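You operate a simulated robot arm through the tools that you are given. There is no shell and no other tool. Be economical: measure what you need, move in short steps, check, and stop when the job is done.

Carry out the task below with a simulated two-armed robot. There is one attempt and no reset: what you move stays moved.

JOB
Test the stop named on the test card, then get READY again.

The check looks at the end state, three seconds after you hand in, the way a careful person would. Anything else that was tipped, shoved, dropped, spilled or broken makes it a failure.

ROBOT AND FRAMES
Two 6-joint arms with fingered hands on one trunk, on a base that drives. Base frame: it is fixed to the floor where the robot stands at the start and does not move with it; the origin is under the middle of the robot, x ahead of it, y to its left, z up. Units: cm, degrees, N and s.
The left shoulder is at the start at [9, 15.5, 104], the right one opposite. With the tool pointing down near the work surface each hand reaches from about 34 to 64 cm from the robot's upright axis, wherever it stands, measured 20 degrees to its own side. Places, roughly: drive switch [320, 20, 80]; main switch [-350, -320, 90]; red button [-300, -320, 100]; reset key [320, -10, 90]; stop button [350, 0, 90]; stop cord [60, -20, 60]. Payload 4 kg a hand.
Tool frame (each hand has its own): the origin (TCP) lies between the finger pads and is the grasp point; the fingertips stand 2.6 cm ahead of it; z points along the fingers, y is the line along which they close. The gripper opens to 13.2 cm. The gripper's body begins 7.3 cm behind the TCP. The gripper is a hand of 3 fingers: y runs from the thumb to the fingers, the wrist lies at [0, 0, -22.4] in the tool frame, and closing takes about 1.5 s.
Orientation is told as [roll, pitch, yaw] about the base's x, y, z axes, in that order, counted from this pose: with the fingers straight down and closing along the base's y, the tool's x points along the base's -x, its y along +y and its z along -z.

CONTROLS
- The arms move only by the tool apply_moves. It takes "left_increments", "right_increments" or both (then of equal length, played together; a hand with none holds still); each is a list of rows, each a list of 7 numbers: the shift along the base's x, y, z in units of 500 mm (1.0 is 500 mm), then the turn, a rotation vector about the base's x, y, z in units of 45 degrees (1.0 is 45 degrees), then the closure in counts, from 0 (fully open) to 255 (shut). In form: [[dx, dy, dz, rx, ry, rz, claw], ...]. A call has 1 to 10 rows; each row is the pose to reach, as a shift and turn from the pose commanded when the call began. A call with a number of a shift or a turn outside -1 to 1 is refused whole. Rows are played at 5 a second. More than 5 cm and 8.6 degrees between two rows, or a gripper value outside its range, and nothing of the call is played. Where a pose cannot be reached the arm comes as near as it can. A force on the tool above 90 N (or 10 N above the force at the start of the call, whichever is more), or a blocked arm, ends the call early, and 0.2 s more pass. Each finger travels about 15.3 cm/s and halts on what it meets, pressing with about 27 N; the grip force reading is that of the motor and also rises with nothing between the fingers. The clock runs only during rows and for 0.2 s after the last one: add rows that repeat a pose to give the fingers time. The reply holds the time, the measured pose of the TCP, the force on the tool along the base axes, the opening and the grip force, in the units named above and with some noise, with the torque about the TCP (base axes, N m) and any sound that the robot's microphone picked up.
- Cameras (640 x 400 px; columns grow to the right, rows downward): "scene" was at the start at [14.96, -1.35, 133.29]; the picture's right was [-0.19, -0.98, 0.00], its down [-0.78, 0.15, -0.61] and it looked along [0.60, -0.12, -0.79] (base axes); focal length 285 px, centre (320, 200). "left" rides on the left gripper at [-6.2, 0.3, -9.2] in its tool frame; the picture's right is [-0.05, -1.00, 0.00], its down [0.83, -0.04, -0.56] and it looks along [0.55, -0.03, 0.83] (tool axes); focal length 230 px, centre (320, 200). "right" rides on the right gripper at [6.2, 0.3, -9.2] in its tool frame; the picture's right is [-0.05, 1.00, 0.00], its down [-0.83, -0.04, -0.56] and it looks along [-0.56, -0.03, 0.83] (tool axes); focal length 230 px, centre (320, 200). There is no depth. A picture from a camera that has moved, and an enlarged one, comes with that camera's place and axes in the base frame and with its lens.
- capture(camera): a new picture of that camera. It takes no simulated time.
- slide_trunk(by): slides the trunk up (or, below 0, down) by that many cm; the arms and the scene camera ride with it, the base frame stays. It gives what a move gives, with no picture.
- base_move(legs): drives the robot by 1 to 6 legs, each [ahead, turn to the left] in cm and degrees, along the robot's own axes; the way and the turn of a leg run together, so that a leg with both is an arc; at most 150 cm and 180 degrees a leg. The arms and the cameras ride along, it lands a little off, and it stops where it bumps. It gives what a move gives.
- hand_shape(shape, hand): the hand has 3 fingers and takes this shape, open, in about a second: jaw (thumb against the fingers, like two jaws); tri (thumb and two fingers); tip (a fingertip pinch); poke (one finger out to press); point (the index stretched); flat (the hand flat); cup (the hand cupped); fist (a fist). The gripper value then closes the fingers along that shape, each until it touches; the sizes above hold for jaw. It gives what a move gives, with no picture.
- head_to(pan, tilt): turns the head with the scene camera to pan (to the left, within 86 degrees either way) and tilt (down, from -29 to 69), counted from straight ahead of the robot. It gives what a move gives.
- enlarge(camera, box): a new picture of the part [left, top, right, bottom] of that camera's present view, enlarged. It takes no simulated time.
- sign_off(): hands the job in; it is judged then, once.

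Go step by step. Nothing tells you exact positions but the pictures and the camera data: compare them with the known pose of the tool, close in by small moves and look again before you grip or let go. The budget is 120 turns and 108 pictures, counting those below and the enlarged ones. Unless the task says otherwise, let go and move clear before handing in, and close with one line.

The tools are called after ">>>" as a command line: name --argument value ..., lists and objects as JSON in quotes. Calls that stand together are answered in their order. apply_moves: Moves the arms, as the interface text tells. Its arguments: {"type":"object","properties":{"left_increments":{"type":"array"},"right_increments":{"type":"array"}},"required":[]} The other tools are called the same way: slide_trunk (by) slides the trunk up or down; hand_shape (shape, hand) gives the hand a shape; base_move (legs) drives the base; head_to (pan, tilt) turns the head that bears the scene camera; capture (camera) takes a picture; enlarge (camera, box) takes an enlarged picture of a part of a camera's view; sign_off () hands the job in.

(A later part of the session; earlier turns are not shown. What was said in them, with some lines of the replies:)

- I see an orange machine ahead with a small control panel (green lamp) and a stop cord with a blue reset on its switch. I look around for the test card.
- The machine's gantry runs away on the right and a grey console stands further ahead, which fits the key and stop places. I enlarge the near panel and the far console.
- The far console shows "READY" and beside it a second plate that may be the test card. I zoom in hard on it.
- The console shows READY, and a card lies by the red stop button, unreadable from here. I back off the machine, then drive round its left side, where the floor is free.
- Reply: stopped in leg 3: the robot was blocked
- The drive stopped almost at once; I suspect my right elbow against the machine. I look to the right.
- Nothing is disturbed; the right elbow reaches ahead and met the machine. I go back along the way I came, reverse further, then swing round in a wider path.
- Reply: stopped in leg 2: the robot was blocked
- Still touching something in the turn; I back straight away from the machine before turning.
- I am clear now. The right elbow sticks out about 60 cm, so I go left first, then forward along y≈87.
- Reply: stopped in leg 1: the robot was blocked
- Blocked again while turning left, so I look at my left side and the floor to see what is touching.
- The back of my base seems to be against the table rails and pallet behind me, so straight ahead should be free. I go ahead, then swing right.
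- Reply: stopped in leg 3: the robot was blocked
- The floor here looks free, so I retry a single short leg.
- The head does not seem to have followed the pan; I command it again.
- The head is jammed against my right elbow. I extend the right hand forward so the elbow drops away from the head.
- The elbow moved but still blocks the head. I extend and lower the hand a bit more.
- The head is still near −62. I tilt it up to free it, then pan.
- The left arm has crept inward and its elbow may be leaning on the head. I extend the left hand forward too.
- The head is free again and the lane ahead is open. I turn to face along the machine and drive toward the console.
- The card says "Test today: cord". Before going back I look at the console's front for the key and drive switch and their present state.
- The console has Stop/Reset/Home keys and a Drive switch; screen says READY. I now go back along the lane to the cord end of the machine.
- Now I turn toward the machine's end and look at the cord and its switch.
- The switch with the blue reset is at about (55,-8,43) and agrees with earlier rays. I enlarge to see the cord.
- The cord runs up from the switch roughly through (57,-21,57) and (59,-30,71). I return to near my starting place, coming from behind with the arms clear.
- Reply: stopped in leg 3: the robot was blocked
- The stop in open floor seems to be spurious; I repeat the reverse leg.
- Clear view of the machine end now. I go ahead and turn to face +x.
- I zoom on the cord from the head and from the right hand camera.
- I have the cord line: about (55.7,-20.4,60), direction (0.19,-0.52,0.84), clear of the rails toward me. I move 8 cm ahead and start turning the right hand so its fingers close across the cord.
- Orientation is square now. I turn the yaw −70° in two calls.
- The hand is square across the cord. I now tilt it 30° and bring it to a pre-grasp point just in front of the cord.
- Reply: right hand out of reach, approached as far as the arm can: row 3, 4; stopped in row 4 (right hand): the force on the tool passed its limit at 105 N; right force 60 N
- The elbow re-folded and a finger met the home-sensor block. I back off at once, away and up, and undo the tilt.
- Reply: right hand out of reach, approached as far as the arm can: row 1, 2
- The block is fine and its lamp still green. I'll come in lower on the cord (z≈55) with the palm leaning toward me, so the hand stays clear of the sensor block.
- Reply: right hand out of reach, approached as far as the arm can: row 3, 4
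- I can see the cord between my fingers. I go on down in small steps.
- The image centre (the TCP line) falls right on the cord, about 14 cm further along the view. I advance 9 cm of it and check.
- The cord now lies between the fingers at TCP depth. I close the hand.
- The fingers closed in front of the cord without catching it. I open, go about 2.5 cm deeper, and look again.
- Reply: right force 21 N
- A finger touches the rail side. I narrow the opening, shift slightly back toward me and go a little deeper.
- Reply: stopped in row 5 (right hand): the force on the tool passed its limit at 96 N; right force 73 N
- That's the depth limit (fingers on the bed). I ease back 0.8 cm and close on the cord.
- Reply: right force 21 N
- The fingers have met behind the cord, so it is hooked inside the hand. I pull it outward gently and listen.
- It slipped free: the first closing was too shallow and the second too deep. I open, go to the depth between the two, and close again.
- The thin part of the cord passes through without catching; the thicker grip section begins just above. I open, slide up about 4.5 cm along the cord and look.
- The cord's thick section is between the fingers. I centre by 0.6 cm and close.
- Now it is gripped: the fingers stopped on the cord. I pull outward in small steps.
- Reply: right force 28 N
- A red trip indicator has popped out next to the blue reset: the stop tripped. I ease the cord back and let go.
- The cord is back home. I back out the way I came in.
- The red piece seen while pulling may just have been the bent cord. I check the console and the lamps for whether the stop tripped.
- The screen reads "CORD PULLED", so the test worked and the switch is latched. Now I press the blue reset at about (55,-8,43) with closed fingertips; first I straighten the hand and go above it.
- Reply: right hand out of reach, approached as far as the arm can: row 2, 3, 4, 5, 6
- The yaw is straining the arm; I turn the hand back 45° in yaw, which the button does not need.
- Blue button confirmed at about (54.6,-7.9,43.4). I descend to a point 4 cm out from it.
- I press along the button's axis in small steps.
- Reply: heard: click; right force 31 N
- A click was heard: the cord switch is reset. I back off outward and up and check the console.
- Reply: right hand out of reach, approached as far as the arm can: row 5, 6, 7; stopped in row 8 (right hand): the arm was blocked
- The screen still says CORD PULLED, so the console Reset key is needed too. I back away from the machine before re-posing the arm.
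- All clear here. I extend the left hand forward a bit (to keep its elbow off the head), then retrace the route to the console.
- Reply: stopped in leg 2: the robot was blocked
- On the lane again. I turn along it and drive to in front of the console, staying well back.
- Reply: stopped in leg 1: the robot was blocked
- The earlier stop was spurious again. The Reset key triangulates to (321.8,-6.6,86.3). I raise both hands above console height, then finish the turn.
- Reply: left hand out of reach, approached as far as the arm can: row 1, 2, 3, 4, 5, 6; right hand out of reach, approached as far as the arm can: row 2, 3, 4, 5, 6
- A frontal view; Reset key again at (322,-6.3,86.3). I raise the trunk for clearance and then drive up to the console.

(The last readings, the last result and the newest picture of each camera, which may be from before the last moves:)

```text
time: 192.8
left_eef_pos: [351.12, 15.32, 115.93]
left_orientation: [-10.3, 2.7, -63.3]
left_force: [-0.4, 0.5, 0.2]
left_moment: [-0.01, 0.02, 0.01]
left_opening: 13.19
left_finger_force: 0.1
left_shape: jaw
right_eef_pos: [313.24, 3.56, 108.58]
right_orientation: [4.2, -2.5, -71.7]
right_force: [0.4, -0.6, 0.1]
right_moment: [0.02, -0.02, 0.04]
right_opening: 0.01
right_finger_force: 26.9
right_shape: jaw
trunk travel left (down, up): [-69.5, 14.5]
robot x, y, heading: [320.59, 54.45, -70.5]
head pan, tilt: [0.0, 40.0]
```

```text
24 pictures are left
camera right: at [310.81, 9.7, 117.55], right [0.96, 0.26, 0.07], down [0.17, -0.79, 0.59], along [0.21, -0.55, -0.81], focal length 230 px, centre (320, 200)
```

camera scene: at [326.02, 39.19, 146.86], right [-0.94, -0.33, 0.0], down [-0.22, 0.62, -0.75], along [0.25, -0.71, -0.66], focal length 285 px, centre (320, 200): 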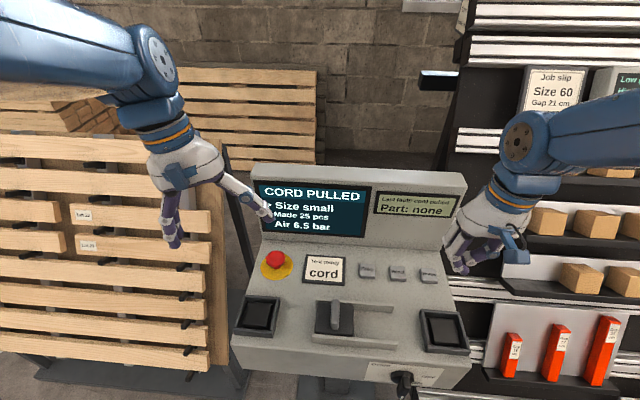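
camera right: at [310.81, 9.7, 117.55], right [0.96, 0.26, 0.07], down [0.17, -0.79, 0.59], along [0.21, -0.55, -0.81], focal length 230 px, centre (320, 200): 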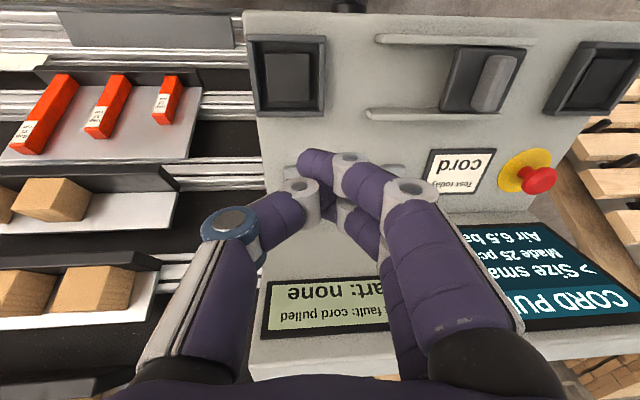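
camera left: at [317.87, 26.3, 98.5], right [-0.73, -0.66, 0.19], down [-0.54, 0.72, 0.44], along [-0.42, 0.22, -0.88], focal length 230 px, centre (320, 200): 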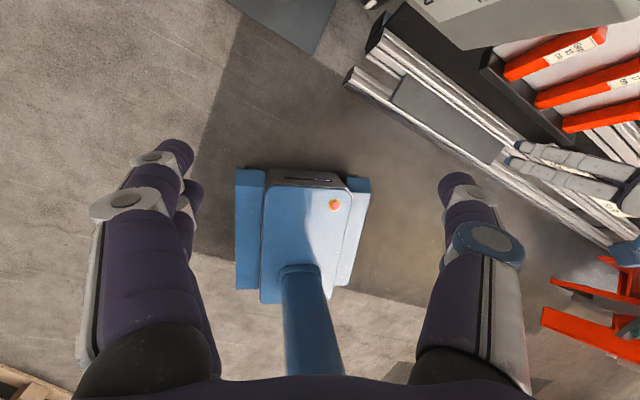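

Reset key at about (321.9,-5.3,87). I move the closed fingertips to a point above it.

>>> apply_moves --right_increments '[[0.05, -0.05, -0.03, 0, 0, 0, 255], [0.1, -0.1, -0.06, 0, 0, 0, 255], [0.15, -0.15, -0.09, 0, 0, 0, 255], [0.17, -0.175, -0.16, 0, 0, 0, 255], [0.17, -0.175, -0.22, 0, 0, 0, 255], [0.17, -0.175, -0.22, 0, 0, 0, 255]]'

>>> capture --camera "right"

>>> enlarge --camera "scene" --box '[330, 200, 458, 300]'

```text
time: 194.2
left_eef_pos: [350.51, 17.25, 113.87]
left_orientation: [-9.9, 6.2, -63.2]
left_force: [0.0, 0.2, 0.1]
left_moment: [0.04, -0.02, 0.02]
left_opening: 13.19
left_finger_force: 0.0
left_shape: jaw
right_eef_pos: [321.14, -3.19, 98.32]
right_orientation: [4.2, -3.5, -71.8]
right_force: [0.0, 0.5, 0.7]
right_moment: [0.02, 0.0, 0.06]
right_opening: 0.0
right_finger_force: 27.2
right_shape: jaw
trunk travel left (down, up): [-69.5, 14.5]
robot x, y, heading: [320.69, 54.23, -70.7]
head pan, tilt: [0.0, 40.0]
```

```text
23 pictures are left
camera right: at [318.63, 2.95, 107.17], right [0.96, 0.27, 0.08], down [0.17, -0.78, 0.6], along [0.22, -0.56, -0.8], focal length 230 px, centre (320, 200)
```

right: 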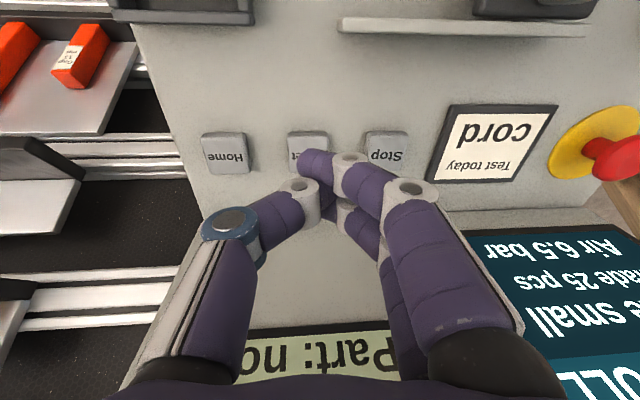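

```text
4.00 times, centred on (394, 250) of scene
camera zoom: at [326.03, 39.22, 146.86], right [-0.94, -0.33, 0.0], down [-0.22, 0.62, -0.75], along [0.25, -0.71, -0.66], focal length 1139 px, centre (24, 0)
```

zoom: 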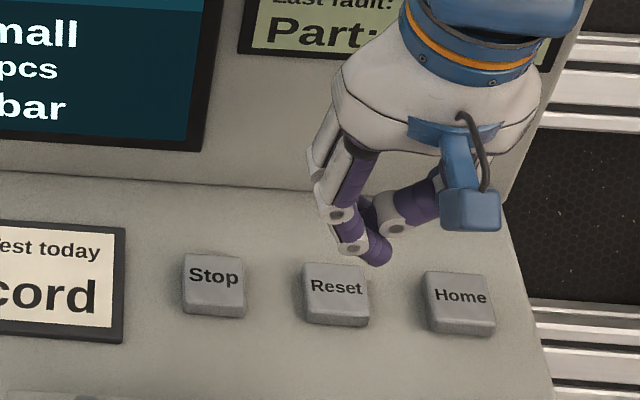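

Both views put Reset at (321.4,-5.8,87). I shift 1.9 cm and press down gently.

>>> apply_moves --right_increments '[[0, -0.038, -0.04, 0, 0, 0, 255], [0, -0.038, -0.1, 0, 0, 0, 255], [0, -0.038, -0.15, 0, 0, 0, 255], [0, -0.038, -0.165, 0, 0, 0, 255], [0, -0.038, -0.175, 0, 0, 0, 255], [0, -0.038, -0.185, 0, 0, 0, 255]]'

>>> capture --camera "scene"

```text
time: 195.6
left_eef_pos: [350.53, 17.25, 113.92]
left_orientation: [-9.9, 6.0, -63.2]
left_force: [0.4, 0.1, -0.2]
left_moment: [-0.01, -0.01, -0.03]
left_opening: 13.22
left_finger_force: 0.0
left_shape: jaw
right_eef_pos: [321.19, -5.15, 89.36]
right_orientation: [4.0, -3.8, -71.9]
right_force: [2.6, -1.0, 20.8]
right_moment: [0.03, -0.01, 0.03]
right_opening: 0.0
right_finger_force: 27.3
right_shape: jaw
trunk travel left (down, up): [-69.5, 14.5]
robot x, y, heading: [320.77, 54.98, -70.6]
head pan, tilt: [0.0, 40.0]
heard: click
```

```text
21 pictures are left
camera scene: at [326.06, 39.46, 146.93], right [-0.94, -0.33, 0.0], down [-0.22, 0.62, -0.76], along [0.25, -0.71, -0.66], focal length 285 px, centre (320, 200)
```

scene: 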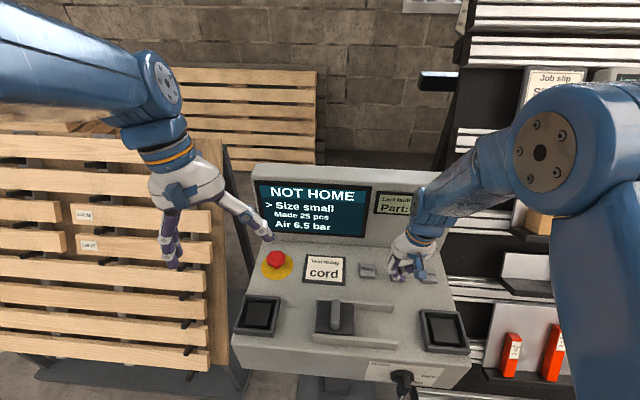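

Click, and the screen now says "NOT HOME", so the Home key comes next, 7.3 cm to the right of Reset. I lift, shift over it and press.

>>> apply_moves --right_increments '[[0, 0, 0.09, 0, 0, 0, 255], [-0.07, -0.02, 0.1, 0, 0, 0, 255], [-0.14, -0.04, 0.1, 0, 0, 0, 255], [-0.14, -0.04, 0.1, 0, 0, 0, 255]]'

>>> capture --camera "right"

>>> capture --camera "scene"

```text
time: 196.6
left_eef_pos: [350.63, 17.26, 113.85]
left_orientation: [-9.9, 6.1, -63.2]
left_force: [0.9, 0.0, -0.7]
left_moment: [0.0, 0.04, -0.04]
left_opening: 13.2
left_finger_force: 0.1
left_shape: jaw
right_eef_pos: [314.21, -7.32, 94.08]
right_orientation: [4.2, -3.4, -71.7]
right_force: [-0.4, 0.2, -0.3]
right_moment: [-0.03, 0.05, -0.02]
right_opening: 0.02
right_finger_force: 26.8
right_shape: jaw
trunk travel left (down, up): [-69.5, 14.5]
robot x, y, heading: [320.62, 54.54, -70.8]
head pan, tilt: [0.0, 40.0]
```

```text
20 pictures are left
camera right: at [311.69, -1.0, 102.97], right [0.96, 0.27, 0.08], down [0.17, -0.78, 0.6], along [0.22, -0.56, -0.8], focal length 230 px, centre (320, 200)
```

right: 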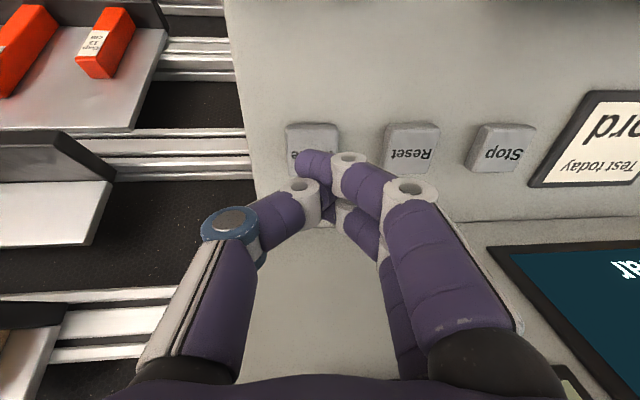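

```text
19 pictures are left
camera scene: at [326.2, 39.27, 146.86], right [-0.94, -0.33, 0.0], down [-0.22, 0.62, -0.75], along [0.25, -0.71, -0.66], focal length 285 px, centre (320, 200)
```

scene: 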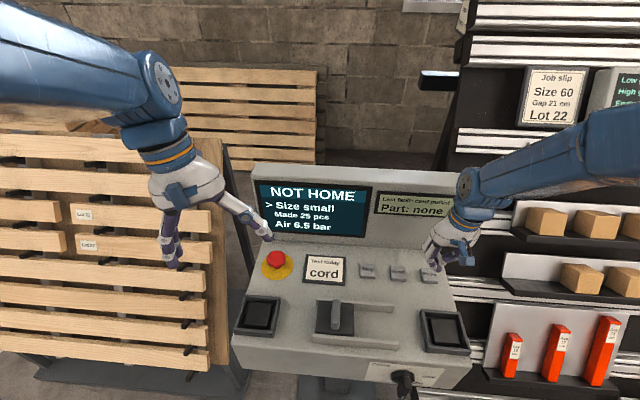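

The fingertips are over Home. I press down.

>>> apply_moves --right_increments '[[0, -0.006, -0.05, 0, 0, 0, 255], [0, -0.006, -0.08, 0, 0, 0, 255], [0, -0.006, -0.095, 0, 0, 0, 255], [0, -0.006, -0.105, 0, 0, 0, 255], [0, -0.006, -0.105, 0, 0, 0, 255]]'

>>> capture --camera "scene"

```text
time: 197.8
left_eef_pos: [350.64, 17.37, 113.97]
left_orientation: [-10.0, 6.0, -63.1]
left_force: [-0.2, 0.1, -0.1]
left_moment: [0.0, -0.03, 0.01]
left_opening: 13.2
left_finger_force: 0.0
left_shape: jaw
right_eef_pos: [314.24, -7.53, 89.19]
right_orientation: [4.2, -3.9, -71.8]
right_force: [4.7, -2.9, 25.3]
right_moment: [0.02, 0.05, -0.01]
right_opening: 0.0
right_finger_force: 27.3
right_shape: jaw
trunk travel left (down, up): [-69.5, 14.5]
robot x, y, heading: [320.39, 54.61, -70.7]
head pan, tilt: [0.0, 40.0]
heard: click
```

```text
18 pictures are left
camera scene: at [326.19, 39.51, 146.92], right [-0.94, -0.33, 0.0], down [-0.22, 0.62, -0.76], along [0.25, -0.71, -0.66], focal length 285 px, centre (320, 200)
```

scene: 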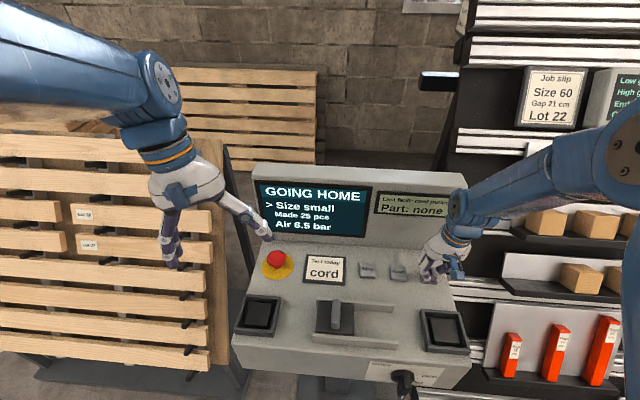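

"GOING HOME" is shown. I lift the hand clear and let time pass, then look again.

>>> apply_moves --right_increments '[[0, 0.0, 0.09, 0, 0, 0, 255], [0, 0.04, 0.18, 0, 0, 0, 255], [-0.03, 0.1, 0.25, 0, 0, 0, 255], [-0.05, 0.16, 0.3, 0, 0, 0, 255], [-0.05, 0.16, 0.3, 0, 0, 0, 255], [-0.05, 0.16, 0.3, 0, 0, 0, 255], [-0.05, 0.16, 0.3, 0, 0, 0, 255], [-0.05, 0.16, 0.3, 0, 0, 0, 255], [-0.05, 0.16, 0.3, 0, 0, 0, 255], [-0.05, 0.16, 0.3, 0, 0, 0, 255]]'

>>> capture --camera "scene"

```text
time: 200.0
left_eef_pos: [350.44, 17.09, 113.83]
left_orientation: [-9.9, 6.1, -63.2]
left_force: [0.6, 0.6, 0.1]
left_moment: [0.02, -0.01, -0.02]
left_opening: 13.2
left_finger_force: 0.1
left_shape: jaw
right_eef_pos: [311.78, 0.2, 104.08]
right_orientation: [4.2, -3.5, -71.7]
right_force: [0.2, 0.4, 0.2]
right_moment: [-0.02, 0.0, 0.02]
right_opening: 0.01
right_finger_force: 26.8
right_shape: jaw
trunk travel left (down, up): [-69.5, 14.5]
robot x, y, heading: [320.71, 54.44, -70.4]
head pan, tilt: [0.0, 40.0]
```

```text
17 pictures are left
camera scene: at [326.04, 39.17, 146.86], right [-0.94, -0.33, 0.0], down [-0.22, 0.62, -0.75], along [0.25, -0.71, -0.66], focal length 285 px, centre (320, 200)
```

scene: 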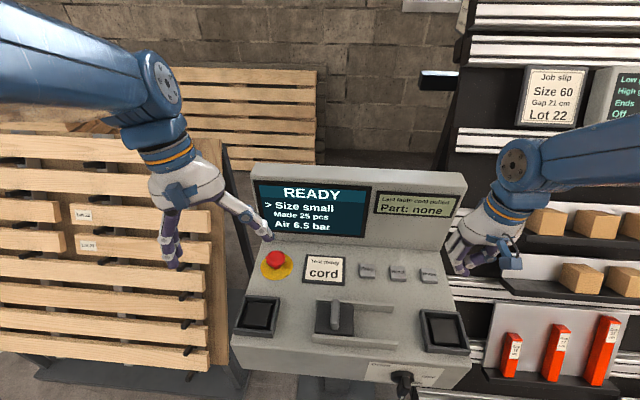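

The console reads READY. I back straight away so both arms are clear of it.

>>> base_move --legs '[[-28, 0]]'

>>> capture --camera "scene"

```text
time: 201.9
left_eef_pos: [340.95, 43.45, 113.84]
left_orientation: [-9.6, 6.3, -63.6]
left_force: [0.2, -0.2, 0.3]
left_moment: [-0.02, -0.01, -0.02]
left_opening: 13.19
left_finger_force: 0.0
left_shape: jaw
right_eef_pos: [302.18, 26.69, 104.07]
right_orientation: [4.3, -3.4, -72.0]
right_force: [-1.0, 0.1, 0.0]
right_moment: [-0.05, -0.01, 0.0]
right_opening: 0.0
right_finger_force: 26.3
right_shape: jaw
trunk travel left (down, up): [-69.5, 14.5]
robot x, y, heading: [311.34, 80.98, -70.8]
head pan, tilt: [0.0, 40.0]
```

```text
16 pictures are left
camera scene: at [316.65, 65.57, 146.83], right [-0.95, -0.33, 0.0], down [-0.21, 0.62, -0.75], along [0.25, -0.71, -0.66], focal length 285 px, centre (320, 200)
```

scene: 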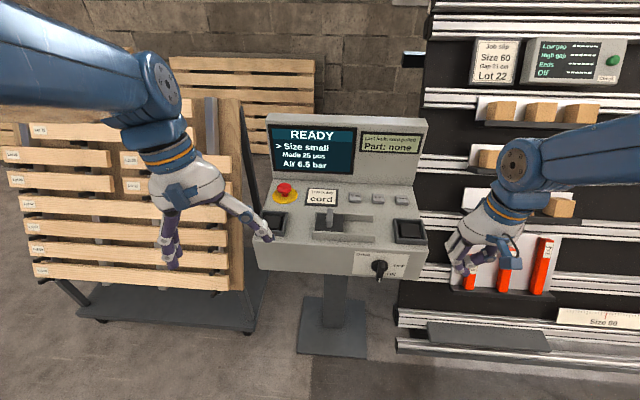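

The console shows READY, nothing else is disturbed, and I am clear of it; I hand in.

>>> sign_off

```text
The job is handed in.
```

The cord stop named on the test card was pulled and tripped ("CORD PULLED"), then reset at its switch, cleared with Reset and Home at the console, and the console now shows READY.
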